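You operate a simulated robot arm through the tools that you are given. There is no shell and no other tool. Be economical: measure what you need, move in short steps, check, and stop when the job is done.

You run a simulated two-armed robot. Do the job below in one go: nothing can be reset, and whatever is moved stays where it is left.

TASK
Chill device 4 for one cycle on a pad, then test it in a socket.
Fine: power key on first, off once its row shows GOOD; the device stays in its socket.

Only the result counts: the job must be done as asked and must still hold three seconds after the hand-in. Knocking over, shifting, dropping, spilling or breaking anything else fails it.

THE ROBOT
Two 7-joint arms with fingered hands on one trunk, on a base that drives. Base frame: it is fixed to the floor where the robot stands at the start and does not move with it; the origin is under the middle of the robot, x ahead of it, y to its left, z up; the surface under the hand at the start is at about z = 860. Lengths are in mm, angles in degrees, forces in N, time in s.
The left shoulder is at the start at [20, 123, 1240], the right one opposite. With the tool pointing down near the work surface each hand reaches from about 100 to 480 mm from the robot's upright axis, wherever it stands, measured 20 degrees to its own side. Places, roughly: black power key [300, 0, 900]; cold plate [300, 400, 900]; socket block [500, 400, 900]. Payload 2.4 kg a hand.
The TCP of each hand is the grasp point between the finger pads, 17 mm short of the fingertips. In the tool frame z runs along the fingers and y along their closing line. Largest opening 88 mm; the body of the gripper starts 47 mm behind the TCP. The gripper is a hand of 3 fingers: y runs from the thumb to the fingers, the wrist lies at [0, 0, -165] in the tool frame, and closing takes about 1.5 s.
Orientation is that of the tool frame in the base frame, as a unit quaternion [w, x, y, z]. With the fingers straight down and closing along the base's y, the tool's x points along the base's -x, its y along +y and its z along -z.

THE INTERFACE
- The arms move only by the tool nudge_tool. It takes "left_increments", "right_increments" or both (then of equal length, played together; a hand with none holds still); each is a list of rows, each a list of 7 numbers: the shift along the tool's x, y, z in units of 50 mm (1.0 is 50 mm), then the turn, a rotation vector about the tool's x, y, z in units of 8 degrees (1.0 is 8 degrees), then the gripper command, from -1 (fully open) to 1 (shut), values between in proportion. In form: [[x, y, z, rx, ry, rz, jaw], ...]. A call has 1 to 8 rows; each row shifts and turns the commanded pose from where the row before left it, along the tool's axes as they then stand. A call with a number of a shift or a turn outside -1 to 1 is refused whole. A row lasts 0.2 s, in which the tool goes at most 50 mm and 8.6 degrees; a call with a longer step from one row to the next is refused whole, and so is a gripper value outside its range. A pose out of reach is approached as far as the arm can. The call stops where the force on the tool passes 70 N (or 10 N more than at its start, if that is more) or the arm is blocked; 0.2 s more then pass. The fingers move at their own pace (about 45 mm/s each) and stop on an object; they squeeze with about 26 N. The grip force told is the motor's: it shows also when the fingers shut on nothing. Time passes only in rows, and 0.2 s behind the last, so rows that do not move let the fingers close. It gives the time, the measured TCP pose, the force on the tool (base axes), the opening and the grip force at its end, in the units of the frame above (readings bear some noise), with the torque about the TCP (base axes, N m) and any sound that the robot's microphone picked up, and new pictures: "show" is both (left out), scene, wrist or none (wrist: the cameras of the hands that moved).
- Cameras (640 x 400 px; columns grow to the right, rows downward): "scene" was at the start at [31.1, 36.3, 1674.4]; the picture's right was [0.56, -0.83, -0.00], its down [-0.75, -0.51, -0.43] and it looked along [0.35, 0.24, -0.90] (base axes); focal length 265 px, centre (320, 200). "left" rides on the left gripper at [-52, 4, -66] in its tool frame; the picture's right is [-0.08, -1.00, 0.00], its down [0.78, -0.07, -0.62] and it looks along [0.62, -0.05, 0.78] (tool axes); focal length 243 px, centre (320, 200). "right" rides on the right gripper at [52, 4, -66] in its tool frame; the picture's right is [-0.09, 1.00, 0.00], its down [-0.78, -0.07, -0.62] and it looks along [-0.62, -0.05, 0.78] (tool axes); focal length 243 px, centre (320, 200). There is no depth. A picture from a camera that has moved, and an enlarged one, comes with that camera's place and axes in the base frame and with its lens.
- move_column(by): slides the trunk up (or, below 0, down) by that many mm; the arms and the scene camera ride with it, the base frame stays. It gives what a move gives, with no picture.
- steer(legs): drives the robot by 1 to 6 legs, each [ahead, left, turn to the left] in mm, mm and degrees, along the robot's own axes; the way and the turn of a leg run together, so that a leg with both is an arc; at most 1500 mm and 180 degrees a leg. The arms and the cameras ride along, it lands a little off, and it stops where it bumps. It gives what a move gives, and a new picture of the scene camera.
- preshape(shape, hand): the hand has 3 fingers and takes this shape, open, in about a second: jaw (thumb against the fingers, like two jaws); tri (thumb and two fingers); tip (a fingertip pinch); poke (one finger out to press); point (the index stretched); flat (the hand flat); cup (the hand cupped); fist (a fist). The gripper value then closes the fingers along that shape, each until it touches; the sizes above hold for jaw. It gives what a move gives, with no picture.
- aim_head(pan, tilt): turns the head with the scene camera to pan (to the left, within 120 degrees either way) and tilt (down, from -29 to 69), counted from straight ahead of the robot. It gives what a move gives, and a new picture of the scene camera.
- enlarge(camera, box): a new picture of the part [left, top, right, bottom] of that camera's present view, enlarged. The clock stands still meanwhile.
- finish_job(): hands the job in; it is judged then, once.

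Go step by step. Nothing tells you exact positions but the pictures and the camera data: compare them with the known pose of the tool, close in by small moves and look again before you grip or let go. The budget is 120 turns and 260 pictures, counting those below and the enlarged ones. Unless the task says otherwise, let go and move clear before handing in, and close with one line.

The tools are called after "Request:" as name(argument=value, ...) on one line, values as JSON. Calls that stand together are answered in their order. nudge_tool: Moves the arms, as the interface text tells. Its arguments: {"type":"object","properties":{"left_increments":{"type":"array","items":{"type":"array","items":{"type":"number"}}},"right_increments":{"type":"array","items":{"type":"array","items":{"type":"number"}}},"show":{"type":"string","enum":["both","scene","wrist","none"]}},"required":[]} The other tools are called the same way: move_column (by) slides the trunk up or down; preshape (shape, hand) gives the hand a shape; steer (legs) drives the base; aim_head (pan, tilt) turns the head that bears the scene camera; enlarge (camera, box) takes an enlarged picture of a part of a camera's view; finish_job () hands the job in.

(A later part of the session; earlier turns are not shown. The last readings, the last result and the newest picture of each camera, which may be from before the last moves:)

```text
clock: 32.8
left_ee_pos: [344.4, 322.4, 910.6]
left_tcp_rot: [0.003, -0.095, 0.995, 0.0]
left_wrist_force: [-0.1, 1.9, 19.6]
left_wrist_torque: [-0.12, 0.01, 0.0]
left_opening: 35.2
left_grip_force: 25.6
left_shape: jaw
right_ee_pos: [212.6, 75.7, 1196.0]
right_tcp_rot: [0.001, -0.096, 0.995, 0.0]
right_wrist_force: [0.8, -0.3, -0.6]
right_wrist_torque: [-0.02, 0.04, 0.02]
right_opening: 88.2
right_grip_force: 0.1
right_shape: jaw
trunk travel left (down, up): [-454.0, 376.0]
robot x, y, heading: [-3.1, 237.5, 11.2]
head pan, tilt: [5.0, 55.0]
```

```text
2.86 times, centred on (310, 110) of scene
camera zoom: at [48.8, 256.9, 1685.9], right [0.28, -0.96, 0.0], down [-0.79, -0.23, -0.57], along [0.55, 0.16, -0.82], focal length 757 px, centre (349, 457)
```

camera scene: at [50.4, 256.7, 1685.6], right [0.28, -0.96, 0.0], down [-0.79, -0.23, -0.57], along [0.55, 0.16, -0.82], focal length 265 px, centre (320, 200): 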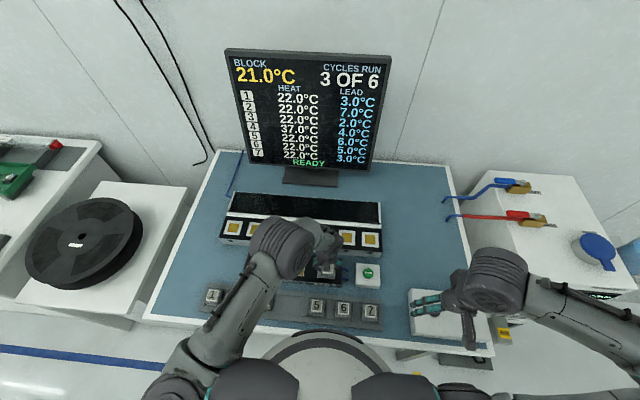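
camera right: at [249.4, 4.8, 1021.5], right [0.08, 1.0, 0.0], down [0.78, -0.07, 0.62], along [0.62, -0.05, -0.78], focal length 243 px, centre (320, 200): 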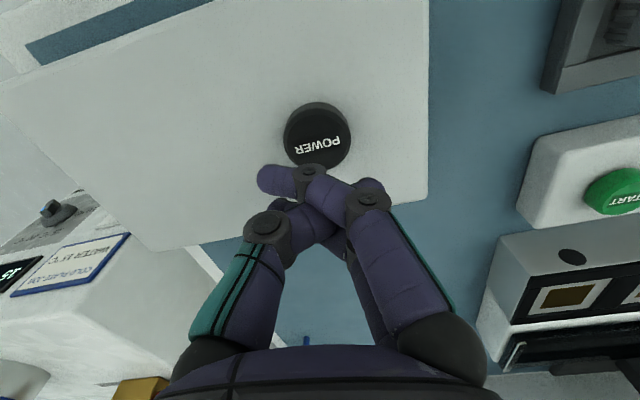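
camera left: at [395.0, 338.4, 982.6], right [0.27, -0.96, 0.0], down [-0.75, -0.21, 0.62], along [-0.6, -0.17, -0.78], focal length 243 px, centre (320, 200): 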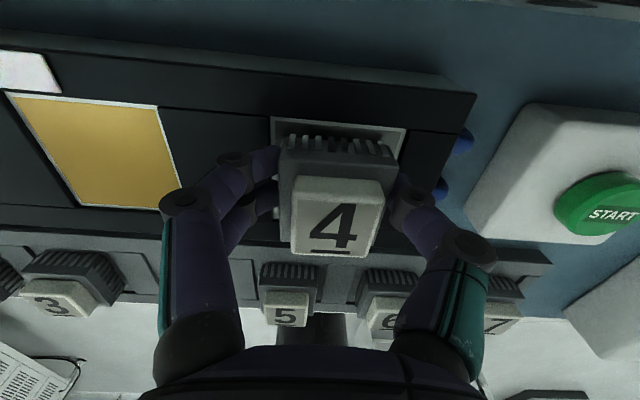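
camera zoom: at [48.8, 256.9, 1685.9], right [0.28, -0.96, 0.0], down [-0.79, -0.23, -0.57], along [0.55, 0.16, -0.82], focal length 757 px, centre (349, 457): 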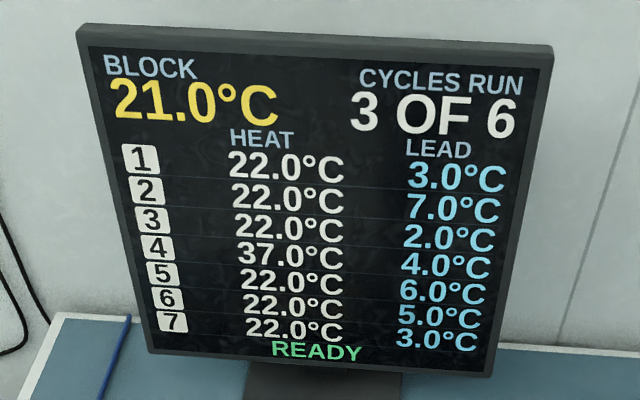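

It touched at TCP z≈911. I ease off, open the fingers and rise clear to see whether the screen reacts.

Request:
nudge_tool(left_increments=[[0, 0, -0.04, 0, 0, 0, 1], [0, 0, 0, 0, 0, 0, -0.4], [0, 0, 0, 0, 0, 0, -0.4], [0, 0, 0, 0, 0, 0, -0.4], [0, 0, -0.4, 0, 0, 0, -0.4], [0, 0, -0.6, 0, 0, 0, -0.4], [0, 0, -0.9, 0, 0, 0, -0.4]], show="both")

Request:
enlarge(camera="scene", box=[220, 40, 400, 180])

Request:
enlarge(camera="left", box=[180, 0, 460, 200])

```text
clock: 34.4
left_ee_pos: [345.2, 323.5, 1004.6]
left_tcp_rot: [0.0, -0.096, 0.995, 0.0]
left_wrist_force: [-0.9, 0.2, 1.4]
left_wrist_torque: [0.02, -0.01, -0.02]
left_opening: 61.4
left_grip_force: 0.0
left_shape: jaw
right_ee_pos: [213.4, 76.1, 1196.2]
right_tcp_rot: [0.001, -0.097, 0.995, 0.0]
right_wrist_force: [-0.7, 0.3, 0.0]
right_wrist_torque: [0.06, 0.0, 0.0]
right_opening: 88.1
right_grip_force: 0.0
right_shape: jaw
trunk travel left (down, up): [-454.0, 376.0]
robot x, y, heading: [1.9, 242.6, 11.1]
head pan, tilt: [5.0, 55.0]
camera scene: at [49.8, 256.8, 1685.6], right [0.28, -0.96, 0.0], down [-0.79, -0.23, -0.57], along [0.55, 0.16, -0.82], focal length 265 px, centre (320, 200)
camera left: at [395.4, 338.6, 1070.6], right [0.27, -0.96, 0.0], down [-0.75, -0.21, 0.62], along [-0.6, -0.17, -0.78], focal length 243 px, centre (320, 200)
```

scene: 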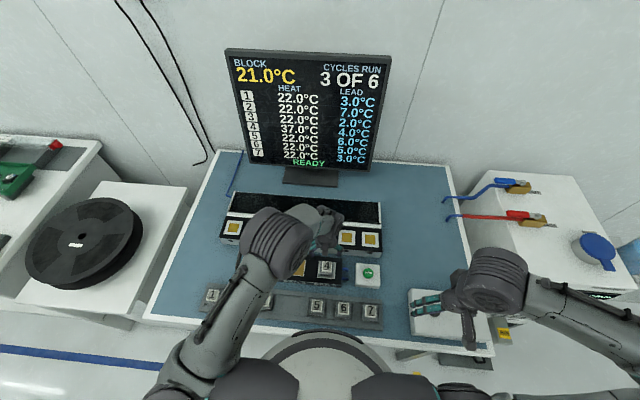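
left: 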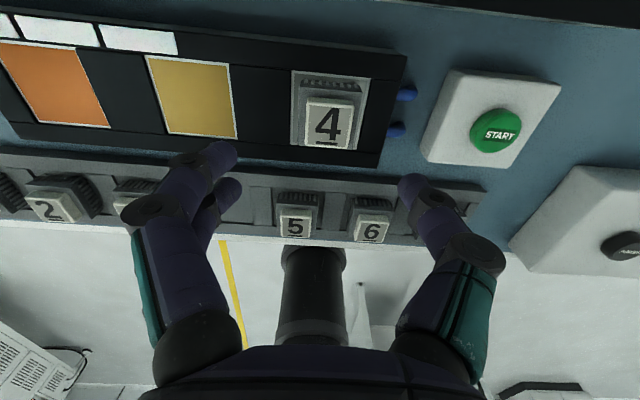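

```text
2.86 times, centred on (310, 110) of scene
camera zoom: at [49.8, 256.8, 1685.6], right [0.28, -0.96, 0.0], down [-0.79, -0.23, -0.57], along [0.55, 0.16, -0.82], focal length 757 px, centre (349, 457)
```

zoom: 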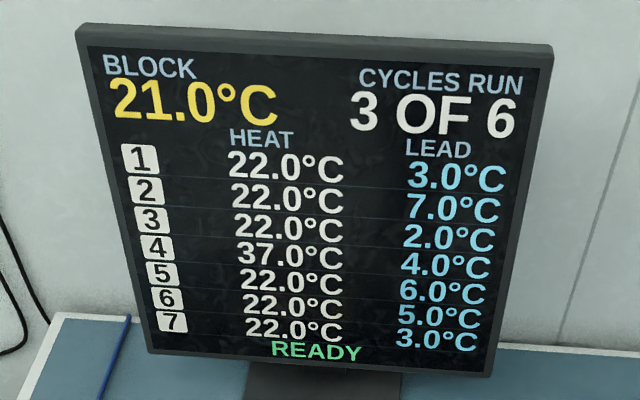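

```text
2.00 times, centred on (320, 100) of left
camera zoom: at [395.4, 338.6, 1070.6], right [0.27, -0.96, 0.0], down [-0.75, -0.21, 0.62], along [-0.6, -0.17, -0.78], focal length 485 px, centre (320, 400)
```

zoom: 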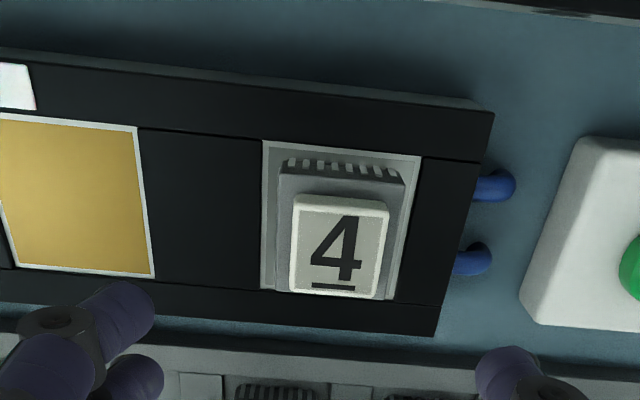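

No reaction before START. By the numbers, water 15 + PAD 2 + lead 4 = block 21.0, so PAD 2 fits. I leave the device on PAD 2 and take the closed left hand over the START button.

Request:
nudge_tool(left_increments=[[0.05, -0.86, 0, 0, 0, 0, 1], [0.05, -0.86, 0, 0, 0, 0, 1], [0.05, -0.86, 0, 0, 0, 0, 1], [0, 0, 0, 0, 0, 0, 1], [0, 0, 0.7, 0, 0, 0, 1]], show="both")

Request:
enlarge(camera="scene", box=[310, 240, 410, 310])

```text
clock: 35.6
left_ee_pos: [361.6, 194.9, 970.9]
left_tcp_rot: [-0.001, -0.098, 0.995, -0.001]
left_wrist_force: [0.2, 0.0, -0.4]
left_wrist_torque: [-0.03, 0.01, 0.03]
left_opening: 0.2
left_grip_force: 26.2
left_shape: jaw
right_ee_pos: [213.0, 76.9, 1194.7]
right_tcp_rot: [0.0, -0.096, 0.995, -0.001]
right_wrist_force: [-0.2, -0.5, 0.4]
right_wrist_torque: [-0.04, -0.03, 0.02]
right_opening: 87.9
right_grip_force: 0.1
right_shape: jaw
trunk travel left (down, up): [-454.0, 376.0]
robot x, y, heading: [-4.7, 238.7, 11.0]
head pan, tilt: [5.0, 55.0]
camera scene: at [50.6, 256.7, 1685.6], right [0.28, -0.96, 0.0], down [-0.79, -0.23, -0.57], along [0.55, 0.16, -0.82], focal length 265 px, centre (320, 200)
camera left: at [412.8, 210.6, 1036.2], right [0.28, -0.96, 0.0], down [-0.75, -0.22, 0.62], along [-0.6, -0.17, -0.78], focal length 243 px, centre (320, 200)
```

scene: 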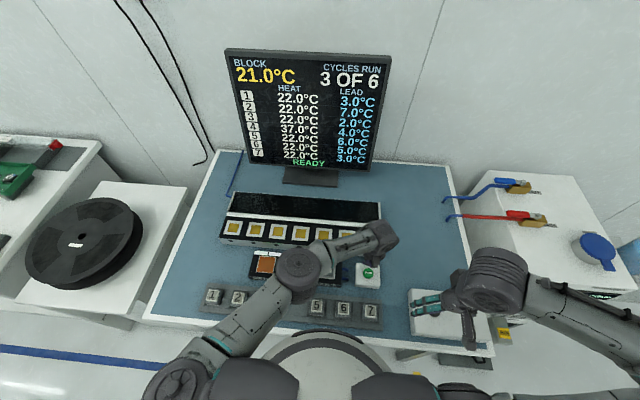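
left: 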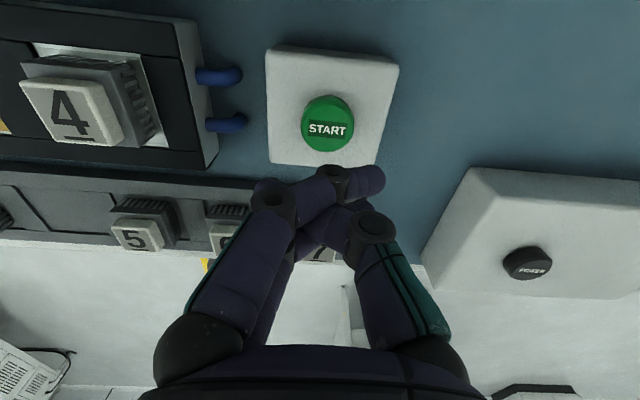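

```text
5.71 times, centred on (360, 275) of scene
camera zoom: at [50.6, 256.7, 1685.6], right [0.28, -0.96, 0.0], down [-0.79, -0.23, -0.57], along [0.55, 0.16, -0.82], focal length 1514 px, centre (91, -229)
```

zoom: 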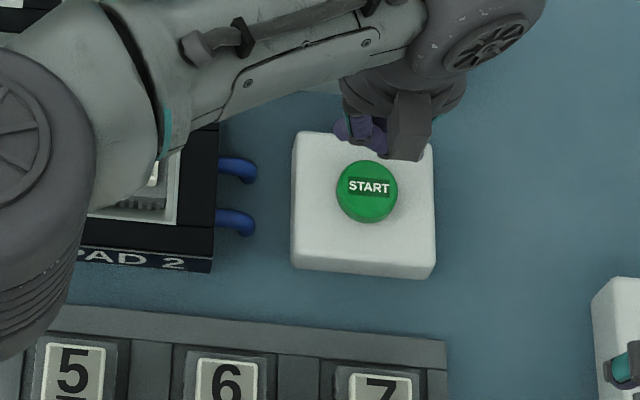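

START is at about (363, 192, 900), under the closed fingertips. I press it.

Request:
nudge_tool(left_increments=[[-0.02, -0.06, 0.9, 0, 0, 0, 1], [0, 0, 0.1, 0, 0, 0, 1], [0, 0, 0.06, 0, 0, 0, 1], [0, 0, 0.06, 0, 0, 0, 1]], show="scene")

```text
clock: 36.6
left_ee_pos: [355.3, 198.4, 935.2]
left_tcp_rot: [0.0, -0.095, 0.995, -0.001]
left_wrist_force: [-0.4, 0.4, 0.3]
left_wrist_torque: [-0.03, -0.02, 0.02]
left_opening: 0.1
left_grip_force: 26.0
left_shape: jaw
left hand out of reach, approached as far as the arm can: row 1
right_ee_pos: [214.4, 75.6, 1195.0]
right_tcp_rot: [0.0, -0.096, 0.995, 0.0]
right_wrist_force: [0.0, 0.4, 0.7]
right_wrist_torque: [0.0, 0.0, -0.01]
right_opening: 87.8
right_grip_force: 0.1
right_shape: jaw
trunk travel left (down, up): [-454.0, 376.0]
robot x, y, heading: [2.9, 234.2, 11.2]
head pan, tilt: [5.0, 55.0]
camera scene: at [50.4, 256.9, 1685.6], right [0.28, -0.96, 0.0], down [-0.79, -0.23, -0.57], along [0.55, 0.16, -0.82], focal length 265 px, centre (320, 200)
```

scene: 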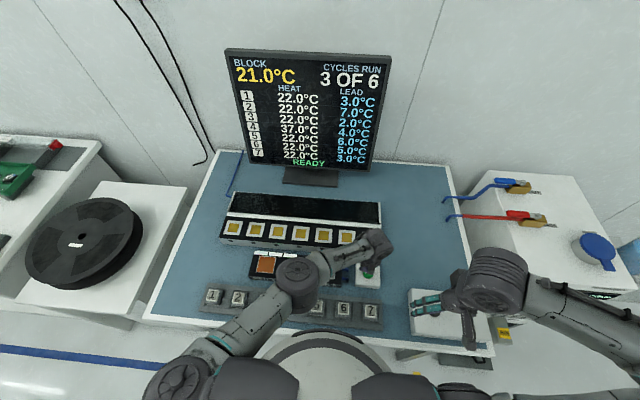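

That spot is out of the left arm's reach. I retract the left hand up and to the left, then use the right hand, which reaches START comfortably.

Request:
nudge_tool(left_increments=[[0, 0, -0.9, 0, 0, 0, 1], [0, 0, -0.9, 0, 0, 0, 1], [0, 0.9, 0, 0, 0, 0, 1], [0, 0.9, 0, 0, 0, 0, 1], [0, 0.9, 0, 0, 0, 0, -0.4], [0, 0.9, 0, 0, 0, 0, -0.4], [0, 0.9, 0, 0, 0, 0, -0.4]], show="none")

Request:
nudge_tool(right_increments=[[-0.85, 0.42, 0, 0, 0, 0, 1], [-0.85, 0.42, 0, 0, 0, 0, 1], [-0.85, 0.43, 0, 0, 0, 0, 1], [-0.84, 0.43, 0, 0, 0, 0, 1], [0, 0, 0.9, 0, 0, 0, 1], [0, 0, 0.9, 0, 0, 0, 1], [0, 0, 0.9, 0, 0, 0, 1], [0, 0, 0.9, 0, 0, 0, 1]], show="both")

```text
clock: 38.2
left_ee_pos: [315.6, 420.7, 1025.5]
left_tcp_rot: [0.0, -0.095, 0.995, -0.001]
left_wrist_force: [-0.6, 0.0, -0.5]
left_wrist_torque: [0.03, -0.03, -0.01]
left_opening: 61.2
left_grip_force: 0.1
left_shape: jaw
right_ee_pos: [214.3, 77.3, 1195.0]
right_tcp_rot: [0.0, -0.095, 0.995, -0.001]
right_wrist_force: [-0.3, -0.5, 0.4]
right_wrist_torque: [0.01, 0.05, 0.0]
right_opening: 87.7
right_grip_force: 0.1
right_shape: jaw
trunk travel left (down, up): [-454.0, 376.0]
robot x, y, heading: [2.1, 241.2, 11.2]
head pan, tilt: [5.0, 55.0]
```

```text
clock: 40.0
left_ee_pos: [314.8, 421.8, 1025.2]
left_tcp_rot: [0.0, -0.096, 0.995, 0.0]
left_wrist_force: [-0.5, 0.7, -0.4]
left_wrist_torque: [0.02, 0.0, 0.0]
left_opening: 61.2
left_grip_force: 0.1
left_shape: jaw
right_ee_pos: [363.9, 192.8, 1015.7]
right_tcp_rot: [0.0, -0.095, 0.996, 0.0]
right_wrist_force: [0.1, -0.2, -0.3]
right_wrist_torque: [-0.04, 0.04, 0.01]
right_opening: 0.1
right_grip_force: 26.2
right_shape: jaw
trunk travel left (down, up): [-454.0, 376.0]
robot x, y, heading: [-0.7, 236.8, 11.1]
head pan, tilt: [5.0, 55.0]
camera scene: at [51.0, 257.5, 1685.6], right [0.28, -0.96, 0.0], down [-0.79, -0.23, -0.57], along [0.55, 0.16, -0.82], focal length 265 px, centre (320, 200)
camera right: at [311.5, 188.1, 1082.4], right [-0.11, 0.99, 0.0], down [0.78, 0.08, 0.62], along [0.62, 0.07, -0.78], focal length 243 px, centre (320, 200)
```

scene: 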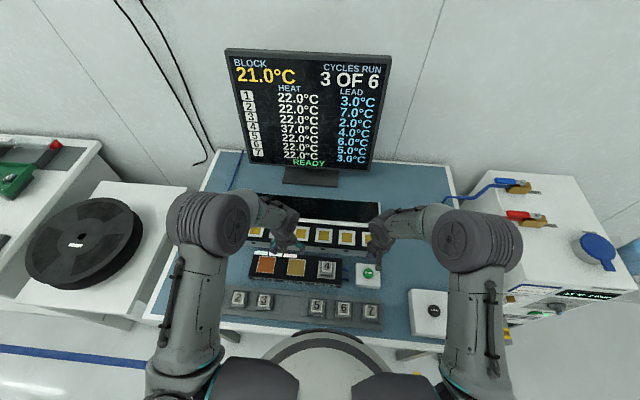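
right: 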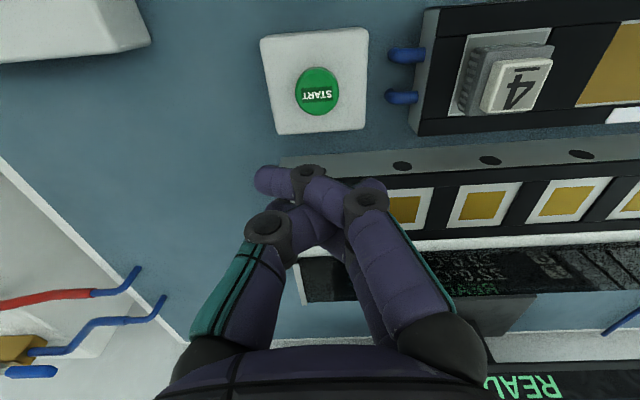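

Request:
nudge_tool(right_increments=[[0.05, 0, 0.9, 0, 0, 0, 1], [0, 0, 0.86, 0, 0, 0, 1], [0, 0, 0.12, 0, 0, 0, 1], [0, 0, 0.06, 0, 0, 0, 1], [0, 0, 0.06, 0, 0, 0, 1]], show="scene")

```text
clock: 41.2
left_ee_pos: [314.4, 419.4, 1024.2]
left_tcp_rot: [0.001, -0.096, 0.995, 0.001]
left_wrist_force: [-0.7, 0.2, 0.0]
left_wrist_torque: [0.01, 0.01, 0.01]
left_opening: 61.6
left_grip_force: 0.0
left_shape: jaw
right_ee_pos: [360.9, 190.2, 914.6]
right_tcp_rot: [0.0, -0.096, 0.995, 0.0]
right_wrist_force: [-0.1, 0.1, 0.7]
right_wrist_torque: [0.0, 0.03, 0.01]
right_opening: 0.0
right_grip_force: 26.2
right_shape: jaw
trunk travel left (down, up): [-454.0, 376.0]
robot x, y, heading: [-0.6, 237.8, 11.1]
head pan, tilt: [5.0, 55.0]
camera scene: at [50.6, 257.2, 1685.6], right [0.28, -0.96, 0.0], down [-0.79, -0.23, -0.57], along [0.55, 0.16, -0.82], focal length 265 px, centre (320, 200)
```

scene: 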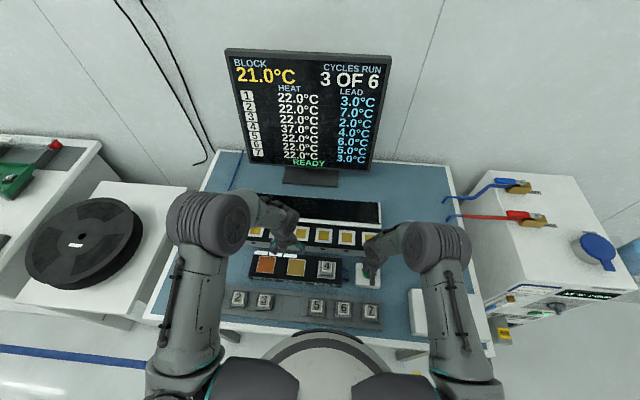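

No contact yet, so I keep pressing down in fine steps.

Request:
nudge_tool(right_increments=[[0, 0, 0.06, 0, 0, 0, 1], [0, 0, 0.06, 0, 0, 0, 1]], show="none")

Request:
enlarge(camera="right", box=[200, 60, 440, 260])

```text
clock: 41.8
left_ee_pos: [315.6, 420.2, 1024.8]
left_tcp_rot: [0.0, -0.095, 0.995, -0.001]
left_wrist_force: [0.7, 0.4, 0.8]
left_wrist_torque: [-0.02, 0.02, 0.03]
left_opening: 61.4
left_grip_force: 0.0
left_shape: jaw
right_ee_pos: [361.7, 190.7, 909.9]
right_tcp_rot: [-0.001, -0.096, 0.995, 0.0]
right_wrist_force: [0.0, 0.0, -0.1]
right_wrist_torque: [-0.03, 0.01, 0.01]
right_opening: 0.0
right_grip_force: 25.7
right_shape: jaw
trunk travel left (down, up): [-454.0, 376.0]
robot x, y, heading: [-4.8, 238.4, 10.7]
head pan, tilt: [5.0, 55.0]
```

```text
2.00 times, centred on (320, 160) of right
camera zoom: at [308.4, 186.2, 976.2], right [-0.11, 0.99, 0.0], down [0.78, 0.08, 0.62], along [0.62, 0.07, -0.78], focal length 485 px, centre (320, 280)
```

zoom: 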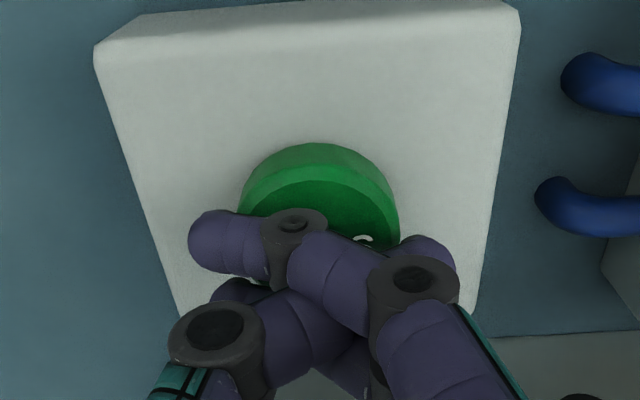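

Request:
nudge_tool(right_increments=[[0, 0, 0.06, 0, 0, 0, 1], [0, 0, 0.06, 0, 0, 0, 1], [0, 0, 0.06, 0, 0, 0, 1]], show="none")

```text
clock: 42.6
left_ee_pos: [315.1, 419.3, 1025.2]
left_tcp_rot: [0.0, -0.095, 0.995, 0.0]
left_wrist_force: [0.4, 0.5, -1.0]
left_wrist_torque: [0.0, 0.01, 0.02]
left_opening: 61.1
left_grip_force: 0.1
left_shape: jaw
right_ee_pos: [361.6, 192.0, 901.2]
right_tcp_rot: [-0.001, -0.096, 0.995, 0.0]
right_wrist_force: [0.5, 0.0, 2.4]
right_wrist_torque: [-0.01, 0.02, 0.0]
right_opening: 0.0
right_grip_force: 25.6
right_shape: jaw
trunk travel left (down, up): [-454.0, 376.0]
robot x, y, heading: [2.8, 239.1, 10.7]
head pan, tilt: [5.0, 55.0]
heard: click
```

A click. I lift the hand and watch the cycle.

Request:
nudge_tool(right_increments=[[0, 0, -0.5, 0, 0, 0, 1], [0, 0, -0.9, 0, 0, 0, 1]], show="scene")

Request:
enlarge(camera="scene", box=[220, 40, 400, 180])

```text
clock: 43.2
left_ee_pos: [314.3, 420.1, 1025.1]
left_tcp_rot: [0.0, -0.096, 0.995, 0.001]
left_wrist_force: [-0.7, 0.3, 0.5]
left_wrist_torque: [0.01, 0.03, -0.02]
left_opening: 61.5
left_grip_force: 0.1
left_shape: jaw
right_ee_pos: [359.8, 190.7, 969.5]
right_tcp_rot: [0.001, -0.096, 0.995, 0.0]
right_wrist_force: [0.4, 0.0, -0.3]
right_wrist_torque: [0.0, -0.02, -0.02]
right_opening: 0.0
right_grip_force: 26.6
right_shape: jaw
trunk travel left (down, up): [-454.0, 376.0]
robot x, y, heading: [0.7, 238.3, 10.9]
head pan, tilt: [5.0, 55.0]
camera scene: at [50.0, 257.1, 1685.6], right [0.28, -0.96, 0.0], down [-0.79, -0.23, -0.57], along [0.55, 0.16, -0.82], focal length 265 px, centre (320, 200)
```

scene: 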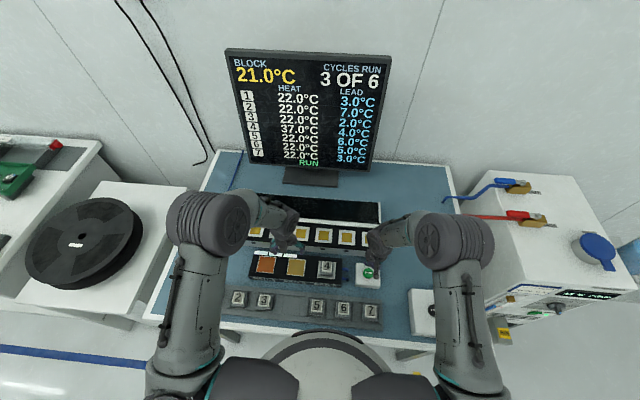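

```text
2.86 times, centred on (310, 110) of scene
camera zoom: at [50.0, 257.1, 1685.6], right [0.28, -0.96, 0.0], down [-0.79, -0.23, -0.57], along [0.55, 0.16, -0.82], focal length 757 px, centre (349, 457)
```

zoom: 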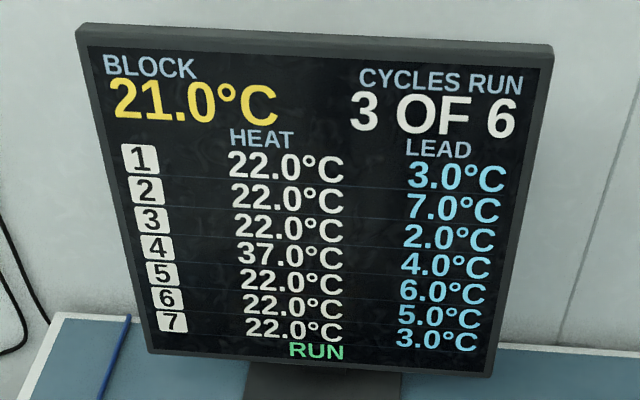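

The cycle is running. Meanwhile I move the right hand over towards the power key and watch the screen.

Request:
nudge_tool(right_increments=[[0, 0, -0.9, 0, 0, 0, 1], [0.37, -0.7, 0, 0, 0, 0, 1], [0.37, -0.7, 0, 0, 0, 0, 1], [0.37, -0.7, 0, 0, 0, 0, 1], [0.37, -0.7, 0, 0, 0, 0, 1], [0.36, -0.7, 0, 0, 0, 0, 1]], show="scene")

Request:
enlarge(camera="scene", box=[220, 40, 400, 180])

```text
clock: 44.6
left_ee_pos: [315.3, 419.3, 1025.6]
left_tcp_rot: [0.0, -0.095, 0.995, 0.0]
left_wrist_force: [0.6, 0.1, -0.6]
left_wrist_torque: [0.01, 0.0, 0.0]
left_opening: 61.2
left_grip_force: 0.1
left_shape: jaw
right_ee_pos: [303.8, -0.3, 1017.2]
right_tcp_rot: [0.0, -0.097, 0.995, 0.0]
right_wrist_force: [0.2, 0.7, -0.3]
right_wrist_torque: [-0.02, 0.02, -0.02]
right_opening: 0.1
right_grip_force: 25.7
right_shape: jaw
trunk travel left (down, up): [-454.0, 376.0]
robot x, y, heading: [2.2, 240.7, 11.2]
head pan, tilt: [5.0, 55.0]
camera scene: at [50.2, 256.2, 1685.6], right [0.28, -0.96, 0.0], down [-0.79, -0.23, -0.57], along [0.55, 0.16, -0.82], focal length 265 px, centre (320, 200)
```

scene: 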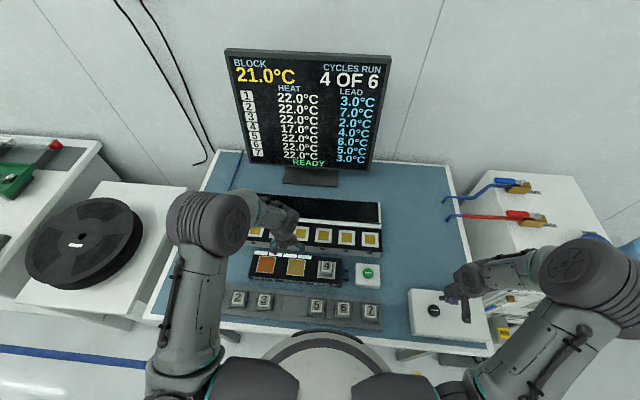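

```text
2.86 times, centred on (310, 110) of scene
camera zoom: at [50.2, 256.2, 1685.6], right [0.28, -0.96, 0.0], down [-0.79, -0.23, -0.57], along [0.55, 0.16, -0.82], focal length 757 px, centre (349, 457)
```

zoom: 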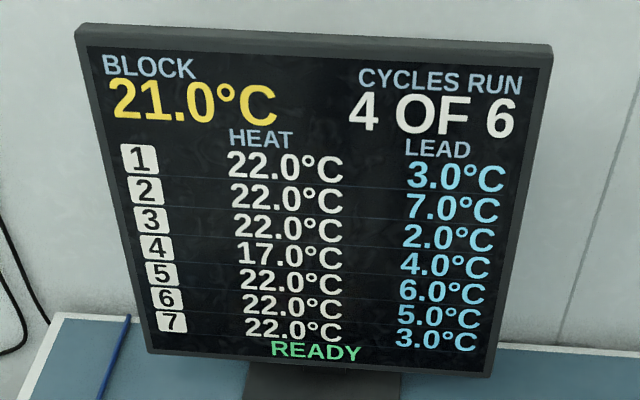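

HEAT of device 4 now reads 17.0 °C, exactly block minus lead, and 4 of 6 cycles are run. I fetch the device from PAD 2 with the left hand, returning to the release pose.

Request:
nudge_tool(left_increments=[[-0.1, -0.68, 0, 0, 0, 0, -0.4], [-0.1, -0.68, 0, 0, 0, 0, -0.4], [0, -0.67, 0, 0, 0, 0, -0.4], [0, 0, 0.9, 0, 0, 0, -0.4], [0, 0, 0.7, 0, 0, 0, -0.4]], show="wrist")

Request:
enlarge(camera="left", box=[180, 60, 460, 260])

```text
clock: 45.8
left_ee_pos: [343.9, 322.5, 945.0]
left_tcp_rot: [-0.001, -0.096, 0.995, 0.0]
left_wrist_force: [0.1, -1.2, -0.3]
left_wrist_torque: [0.01, 0.04, 0.0]
left_opening: 61.6
left_grip_force: 0.1
left_shape: jaw
right_ee_pos: [304.2, 0.0, 1016.5]
right_tcp_rot: [0.0, -0.096, 0.995, -0.001]
right_wrist_force: [0.1, -0.2, 0.2]
right_wrist_torque: [0.01, 0.0, 0.0]
right_opening: 0.0
right_grip_force: 25.8
right_shape: jaw
trunk travel left (down, up): [-454.0, 376.0]
robot x, y, heading: [4.0, 236.3, 10.9]
head pan, tilt: [5.0, 55.0]
camera left: at [394.1, 338.3, 1011.8], right [0.27, -0.96, 0.0], down [-0.75, -0.21, 0.62], along [-0.6, -0.17, -0.78], focal length 243 px, centre (320, 200)
```

left: 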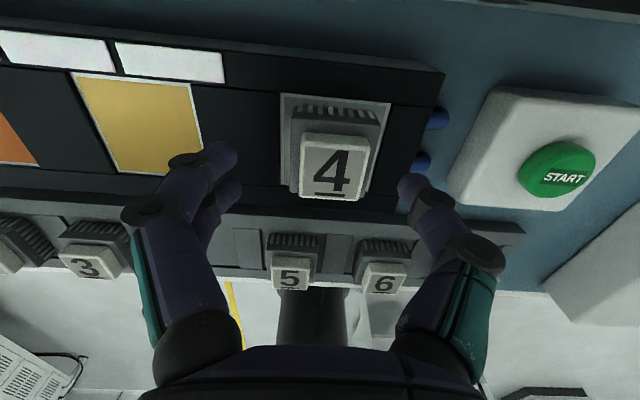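

```text
2.00 times, centred on (320, 160) of left
camera zoom: at [394.1, 338.3, 1011.8], right [0.27, -0.96, 0.0], down [-0.75, -0.21, 0.62], along [-0.6, -0.17, -0.78], focal length 485 px, centre (320, 280)
```

zoom: 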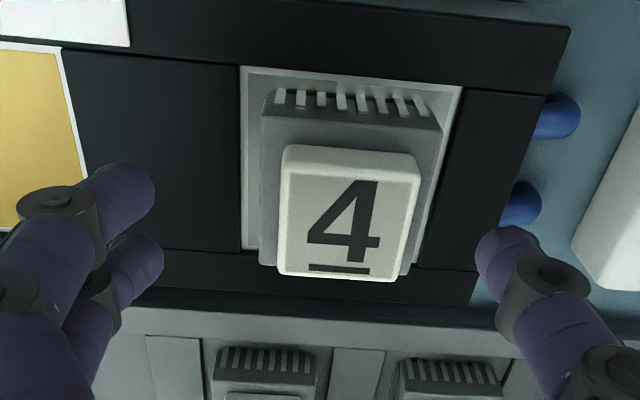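

Request:
nudge_tool(left_increments=[[0.12, -0.1, 0.3, 0, 0, 0, -0.4], [0, 0, 0.3, 0, 0, 0, -0.4], [0, 0, 0, 0, 0, 0, 1], [0, 0, 0, 0, 0, 0, 1], [0, 0, 0, 0, 0, 0, 1], [0, 0, 0, 0, 0, 0, 1]], show="wrist")

Request:
enlarge(camera="left", box=[180, 60, 460, 260])

```text
clock: 47.2
left_ee_pos: [339.2, 318.5, 913.5]
left_tcp_rot: [0.0, -0.096, 0.995, -0.001]
left_wrist_force: [-0.4, -0.4, -0.3]
left_wrist_torque: [-0.01, 0.02, -0.01]
left_opening: 35.9
left_grip_force: 25.5
left_shape: jaw
right_ee_pos: [304.4, 1.8, 1016.7]
right_tcp_rot: [0.0, -0.096, 0.995, 0.0]
right_wrist_force: [0.3, 0.6, 0.9]
right_wrist_torque: [-0.01, -0.01, 0.04]
right_opening: 0.1
right_grip_force: 25.8
right_shape: jaw
trunk travel left (down, up): [-454.0, 376.0]
robot x, y, heading: [1.7, 241.2, 10.8]
head pan, tilt: [5.0, 55.0]
camera left: at [389.9, 332.8, 981.2], right [0.27, -0.96, 0.0], down [-0.75, -0.21, 0.62], along [-0.6, -0.17, -0.78], focal length 243 px, centre (320, 200)
```

left: 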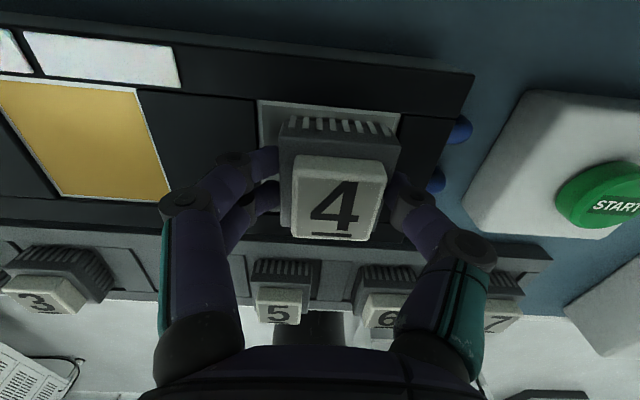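

```text
2.00 times, centred on (320, 160) of left
camera zoom: at [389.9, 332.8, 981.2], right [0.27, -0.96, 0.0], down [-0.75, -0.21, 0.62], along [-0.6, -0.17, -0.78], focal length 485 px, centre (320, 280)
```

zoom: 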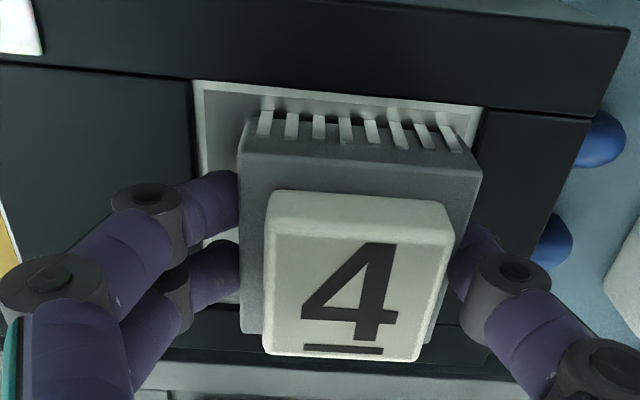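

Gripped again. I lift and carry it toward socket 4, the middle of the row, and look at the sockets.

Request:
nudge_tool(left_increments=[[0, 0, -0.9, 0, 0, 0, 1], [0, 0, -0.9, 0, 0, 0, 1], [-0.4, 0.5, 0, 0, 0, 0, 1], [-0.4, 0.5, 0, 0, 0, 0, 1], [-0.4, 0.5, 0, 0, 0, 0, 1], [-0.4, 0.46, 0, 0, 0, 0, 1]], show="both")

Request:
enlarge(camera="left", box=[140, 0, 500, 225])

Request:
enlarge(camera="scene", box=[210, 180, 400, 300])

```text
clock: 48.6
left_ee_pos: [398.1, 430.2, 1005.7]
left_tcp_rot: [0.001, -0.096, 0.995, 0.0]
left_wrist_force: [-1.2, -0.9, -0.2]
left_wrist_torque: [-0.01, -0.02, 0.02]
left_opening: 35.8
left_grip_force: 26.2
left_shape: jaw
right_ee_pos: [305.0, 0.2, 1017.4]
right_tcp_rot: [0.0, -0.095, 0.995, 0.0]
right_wrist_force: [0.3, 0.6, -0.6]
right_wrist_torque: [0.04, 0.0, 0.01]
right_opening: 0.0
right_grip_force: 26.1
right_shape: jaw
trunk travel left (down, up): [-454.0, 376.0]
robot x, y, heading: [2.6, 241.5, 10.8]
head pan, tilt: [5.0, 55.0]
camera scene: at [50.8, 257.5, 1685.6], right [0.28, -0.96, 0.0], down [-0.79, -0.23, -0.57], along [0.55, 0.16, -0.82], focal length 265 px, centre (320, 200)
camera left: at [448.9, 444.7, 1071.0], right [0.27, -0.96, 0.0], down [-0.75, -0.21, 0.62], along [-0.6, -0.17, -0.78], focal length 243 px, centre (320, 200)
```

scene: 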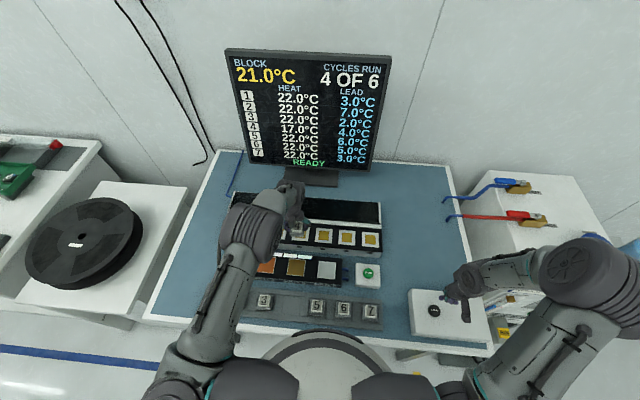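
left: 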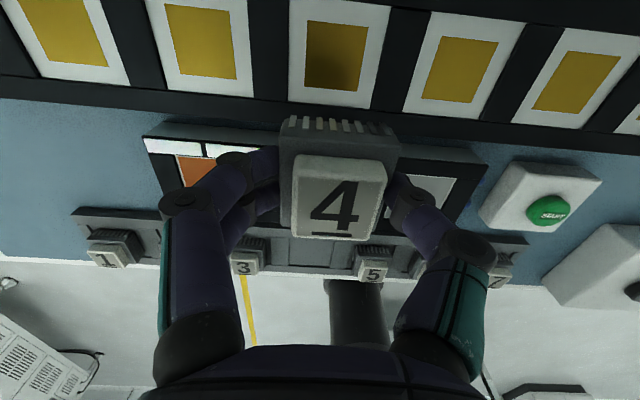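

```text
1.78 times, centred on (320, 112) of left
camera zoom: at [448.9, 444.7, 1071.0], right [0.27, -0.96, 0.0], down [-0.75, -0.21, 0.62], along [-0.6, -0.17, -0.78], focal length 431 px, centre (320, 356)
```

zoom: 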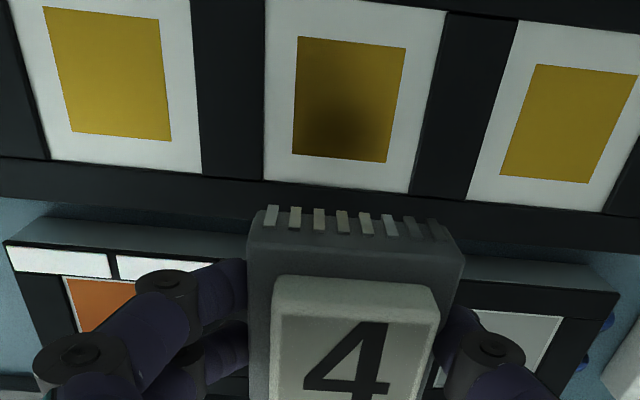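

```text
3.33 times, centred on (305, 240) of scene
camera zoom: at [50.8, 257.5, 1685.6], right [0.28, -0.96, 0.0], down [-0.79, -0.23, -0.57], along [0.55, 0.16, -0.82], focal length 883 px, centre (370, 67)
```

zoom: 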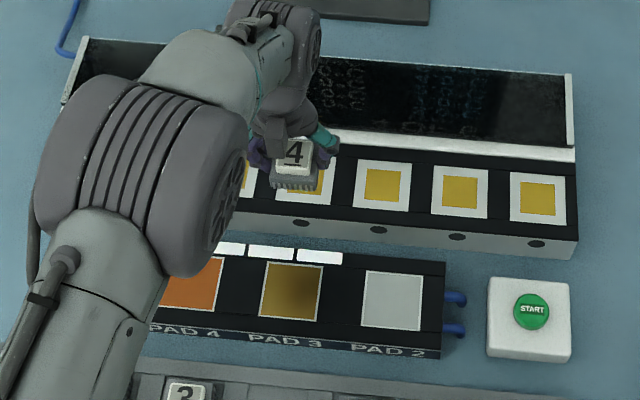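

Socket 4 is at about (428, 430) with a gold face of about 35 mm, matching the device base. I move ahead over it and descend part-way.

Request:
nudge_tool(left_increments=[[-0.65, 0, 0, 0, 0, 0, 1], [0, 0, 0.8, 0, 0, 0, 1]], show="wrist")

Request:
enlarge(camera="left", box=[160, 0, 480, 230])

Request:
enlarge(camera="scene", box=[260, 200, 340, 260])

```text
clock: 49.2
left_ee_pos: [431.8, 435.2, 965.0]
left_tcp_rot: [-0.001, -0.095, 0.995, 0.0]
left_wrist_force: [0.1, -0.1, -0.7]
left_wrist_torque: [-0.02, 0.0, 0.0]
left_opening: 35.7
left_grip_force: 25.5
left_shape: jaw
right_ee_pos: [304.4, 0.4, 1018.2]
right_tcp_rot: [0.0, -0.095, 0.995, 0.0]
right_wrist_force: [-0.4, -0.7, -0.5]
right_wrist_torque: [0.0, 0.0, 0.02]
right_opening: 0.1
right_grip_force: 26.4
right_shape: jaw
trunk travel left (down, up): [-454.0, 376.0]
robot x, y, heading: [-1.4, 241.3, 11.3]
head pan, tilt: [5.0, 55.0]
camera left: at [481.8, 450.5, 1030.4], right [0.27, -0.96, 0.0], down [-0.75, -0.21, 0.62], along [-0.6, -0.17, -0.78], focal length 243 px, centre (320, 200)
```

left: 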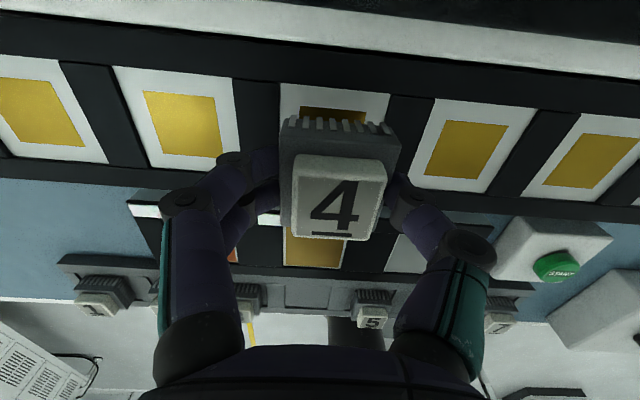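

```text
1.74 times, centred on (320, 115) of left
camera zoom: at [481.8, 450.5, 1030.4], right [0.27, -0.96, 0.0], down [-0.75, -0.21, 0.62], along [-0.6, -0.17, -0.78], focal length 422 px, centre (320, 348)
```

zoom: 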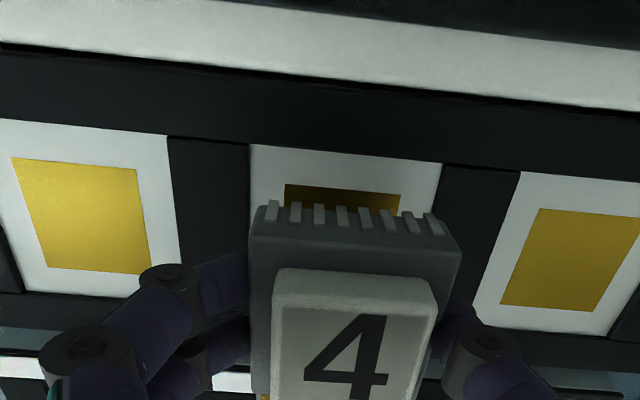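

```text
6.67 times, centred on (300, 230) of scene
camera zoom: at [50.4, 257.1, 1685.6], right [0.28, -0.96, 0.0], down [-0.79, -0.23, -0.57], along [0.55, 0.16, -0.82], focal length 1766 px, centre (453, 0)
```

zoom: 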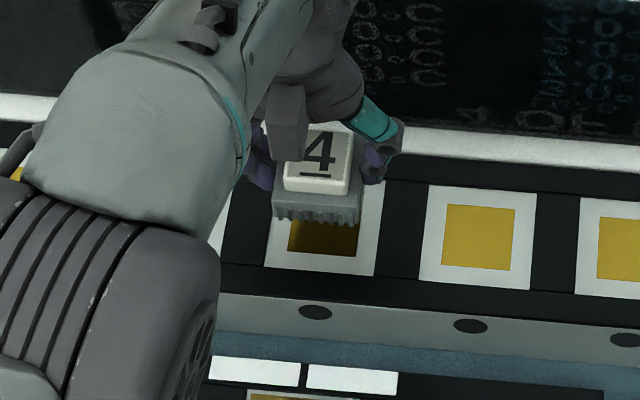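

The views agree: socket surface z≈904 and the device is centred over the gold within about 2 mm. I lower it to contact in fine steps.

Request:
nudge_tool(left_increments=[[0, 0.02, 0.6, 0, 0, 0, 1], [0, 0, 0.08, 0, 0, 0, 1], [0, 0, 0.06, 0, 0, 0, 1]], show="wrist")

Request:
enlarge(camera="scene", box=[260, 200, 340, 260])

Request:
enlarge(camera="left", box=[180, 60, 460, 260])

```text
clock: 50.0
left_ee_pos: [425.1, 435.9, 930.3]
left_tcp_rot: [0.001, -0.096, 0.995, 0.0]
left_wrist_force: [0.6, -0.7, 3.9]
left_wrist_torque: [0.01, -0.02, -0.03]
left_opening: 35.5
left_grip_force: 26.1
left_shape: jaw
left hand out of reach, approached as far as the arm can: row 1
right_ee_pos: [303.5, -0.2, 1017.2]
right_tcp_rot: [0.001, -0.096, 0.995, 0.0]
right_wrist_force: [-0.2, 0.2, 0.0]
right_wrist_torque: [-0.02, 0.0, 0.02]
right_opening: 0.1
right_grip_force: 26.3
right_shape: jaw
trunk travel left (down, up): [-454.0, 376.0]
robot x, y, heading: [-1.2, 237.9, 11.1]
head pan, tilt: [5.0, 55.0]
camera left: at [474.6, 451.1, 996.5], right [0.27, -0.96, 0.0], down [-0.75, -0.21, 0.62], along [-0.6, -0.17, -0.78], focal length 243 px, centre (320, 200)
```

left: 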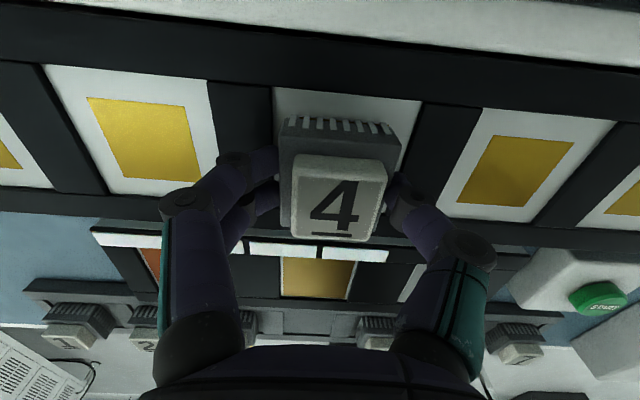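

```text
6.67 times, centred on (300, 230) of scene
camera zoom: at [50.2, 257.0, 1685.7], right [0.28, -0.96, 0.0], down [-0.79, -0.23, -0.57], along [0.55, 0.16, -0.82], focal length 1766 px, centre (453, 0)
```

zoom: 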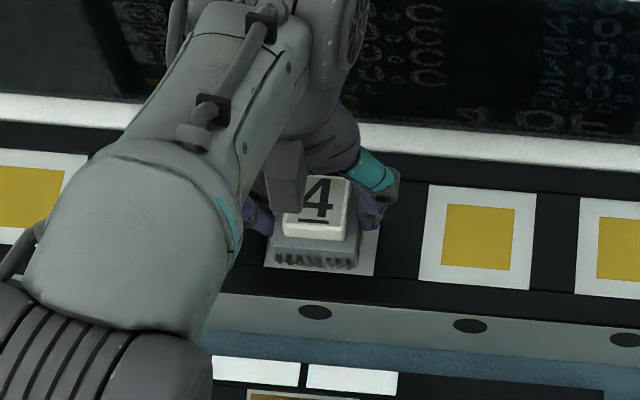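

```text
2.00 times, centred on (320, 160) of left
camera zoom: at [474.6, 451.1, 996.5], right [0.27, -0.96, 0.0], down [-0.75, -0.21, 0.62], along [-0.6, -0.17, -0.78], focal length 485 px, centre (320, 280)
```

zoom: 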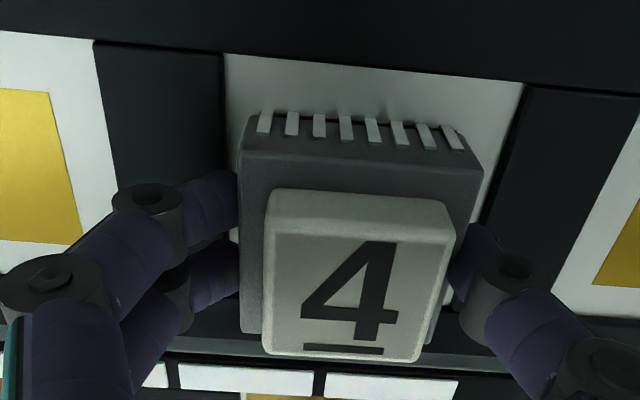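

The arm ran out of reach and fell about 6 mm short. I lift both hands, lower the trunk 90 mm to gain reach, then retry.

Request:
nudge_tool(left_increments=[[0, 0, -0.4, 0, 0, 0, 1], [0, 0, -0.8, 0, 0, 0, 1], [0, 0, -0.8, 0, 0, 0, 1]], right_increments=[[0, 0, -0.8, 0, 0, 0, 1], [0, 0, -0.8, 0, 0, 0, 1], [0, 0, -0.8, 0, 0, 0, 1]], show="none")

Request:
move_column(by=-80)

```text
clock: 50.8
left_ee_pos: [442.5, 437.4, 1026.4]
left_tcp_rot: [0.0, -0.096, 0.995, 0.0]
left_wrist_force: [0.9, 1.1, -0.2]
left_wrist_torque: [-0.01, -0.01, -0.02]
left_opening: 35.6
left_grip_force: 26.6
left_shape: jaw
left hand out of reach, approached as far as the arm can: row 1, 2, 3
right_ee_pos: [301.9, 4.1, 1135.7]
right_tcp_rot: [0.0, -0.095, 0.995, 0.0]
right_wrist_force: [0.8, 1.2, -0.1]
right_wrist_torque: [0.01, 0.0, -0.01]
right_opening: 0.1
right_grip_force: 25.8
right_shape: jaw
trunk travel left (down, up): [-454.0, 376.0]
robot x, y, heading: [-0.1, 236.0, 10.7]
head pan, tilt: [5.0, 55.0]
```

```text
clock: 52.0
left_ee_pos: [443.5, 437.5, 943.8]
left_tcp_rot: [-0.001, -0.095, 0.995, 0.0]
left_wrist_force: [0.2, -0.3, -0.7]
left_wrist_torque: [-0.03, 0.01, 0.01]
left_opening: 35.7
left_grip_force: 25.8
left_shape: jaw
right_ee_pos: [303.5, 3.1, 1056.6]
right_tcp_rot: [-0.001, -0.096, 0.995, 0.001]
right_wrist_force: [-0.8, 0.2, 0.4]
right_wrist_torque: [-0.02, 0.07, -0.03]
right_opening: 0.0
right_grip_force: 25.8
right_shape: jaw
trunk travel left (down, up): [-374.0, 456.0]
robot x, y, heading: [1.1, 238.6, 10.9]
head pan, tilt: [5.0, 55.0]
```

Request:
nudge_tool(left_increments=[[0.25, 0, 0, 0, 0, 0, 1], [0, 0, 0, 0, 0, 0, 1]], show="wrist")

Request:
enlarge(camera="scene", box=[260, 180, 340, 240])

Request:
enlarge(camera="left", box=[180, 60, 460, 260])

```text
clock: 52.5
left_ee_pos: [442.2, 437.3, 944.0]
left_tcp_rot: [-0.001, -0.096, 0.995, 0.0]
left_wrist_force: [0.3, 0.4, -0.2]
left_wrist_torque: [-0.02, 0.0, 0.03]
left_opening: 35.5
left_grip_force: 26.8
left_shape: jaw
left hand out of reach, approached as far as the arm can: row 1
right_ee_pos: [302.5, 3.5, 1055.8]
right_tcp_rot: [0.0, -0.096, 0.995, 0.0]
right_wrist_force: [0.0, 0.5, -0.3]
right_wrist_torque: [0.02, 0.01, -0.05]
right_opening: 0.0
right_grip_force: 25.9
right_shape: jaw
trunk travel left (down, up): [-374.0, 456.0]
robot x, y, heading: [3.3, 241.3, 10.9]
head pan, tilt: [5.0, 55.0]
camera left: at [493.2, 451.8, 1010.7], right [0.27, -0.96, 0.0], down [-0.75, -0.21, 0.62], along [-0.6, -0.17, -0.78], focal length 243 px, centre (320, 200)
```

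left: 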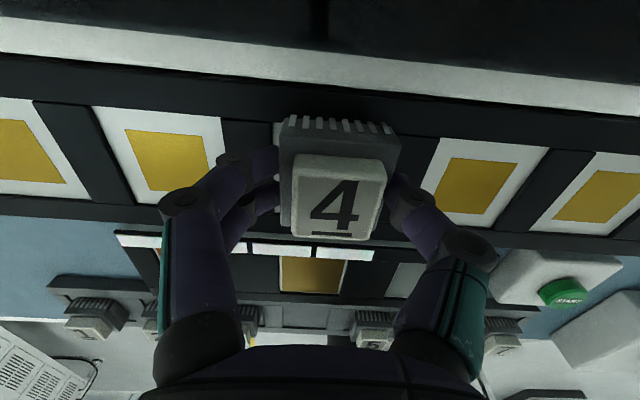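

```text
6.67 times, centred on (300, 210) of scene
camera zoom: at [50.6, 257.1, 1605.6], right [0.28, -0.96, 0.0], down [-0.79, -0.23, -0.57], along [0.55, 0.16, -0.82], focal length 1766 px, centre (453, 133)
```

zoom: 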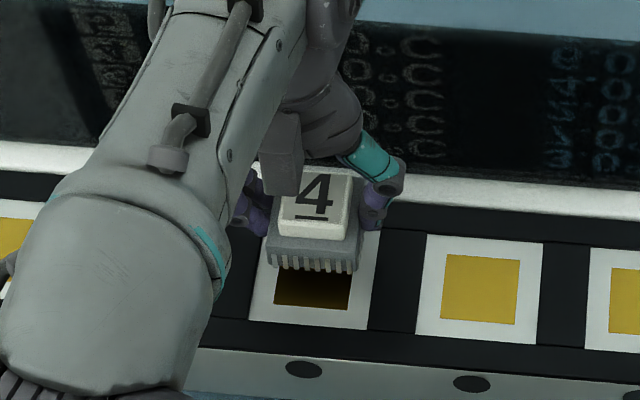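

```text
2.00 times, centred on (320, 160) of left
camera zoom: at [493.2, 451.8, 1010.7], right [0.27, -0.96, 0.0], down [-0.75, -0.21, 0.62], along [-0.6, -0.17, -0.78], focal length 485 px, centre (320, 280)
```

zoom: 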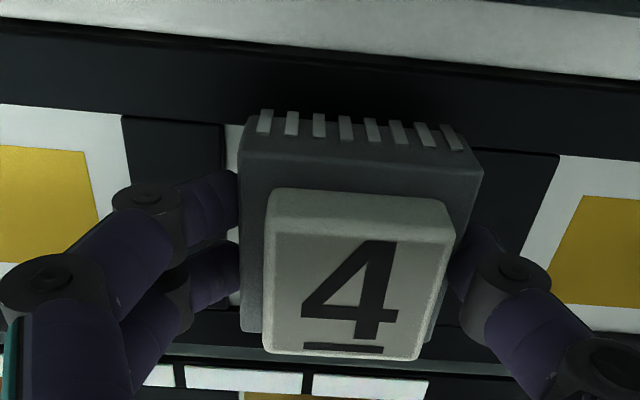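

Request:
nudge_tool(left_increments=[[0.2, 0, 0, 0, 0, 0, 1], [0, 0, 0, 0, 0, 0, 1]], show="none")

```text
clock: 53.1
left_ee_pos: [442.8, 436.5, 944.7]
left_tcp_rot: [-0.001, -0.095, 0.995, 0.0]
left_wrist_force: [0.2, -0.6, 0.0]
left_wrist_torque: [-0.02, 0.02, -0.02]
left_opening: 35.5
left_grip_force: 26.3
left_shape: jaw
left hand out of reach, approached as far as the arm can: row 1
right_ee_pos: [302.3, 3.7, 1054.9]
right_tcp_rot: [0.0, -0.095, 0.995, 0.0]
right_wrist_force: [-0.6, -0.3, 0.4]
right_wrist_torque: [0.01, -0.01, 0.0]
right_opening: 0.0
right_grip_force: 25.7
right_shape: jaw
trunk travel left (down, up): [-374.0, 456.0]
robot x, y, heading: [1.2, 240.5, 10.9]
head pan, tilt: [5.0, 55.0]
```

Request:
nudge_tool(left_increments=[[0.4, 0, -0.3, 0, 0, 0, 1], [0.2, 0, 0, 0, 0, 0, 1], [0, 0, 0, 0, 0, 0, 1]], show="none")

```text
clock: 54.0
left_ee_pos: [443.7, 430.6, 956.8]
left_tcp_rot: [-0.001, -0.096, 0.995, -0.001]
left_wrist_force: [0.5, -0.7, -0.4]
left_wrist_torque: [0.01, 0.0, 0.0]
left_opening: 35.3
left_grip_force: 26.0
left_shape: jaw
left hand out of reach, approached as far as the arm can: row 1, 2
right_ee_pos: [301.5, 3.9, 1055.3]
right_tcp_rot: [0.0, -0.096, 0.995, 0.0]
right_wrist_force: [0.4, 0.0, -0.2]
right_wrist_torque: [-0.02, 0.02, 0.0]
right_opening: 0.1
right_grip_force: 26.5
right_shape: jaw
trunk travel left (down, up): [-374.0, 456.0]
robot x, y, heading: [-0.9, 237.1, 11.0]
head pan, tilt: [5.0, 55.0]
```

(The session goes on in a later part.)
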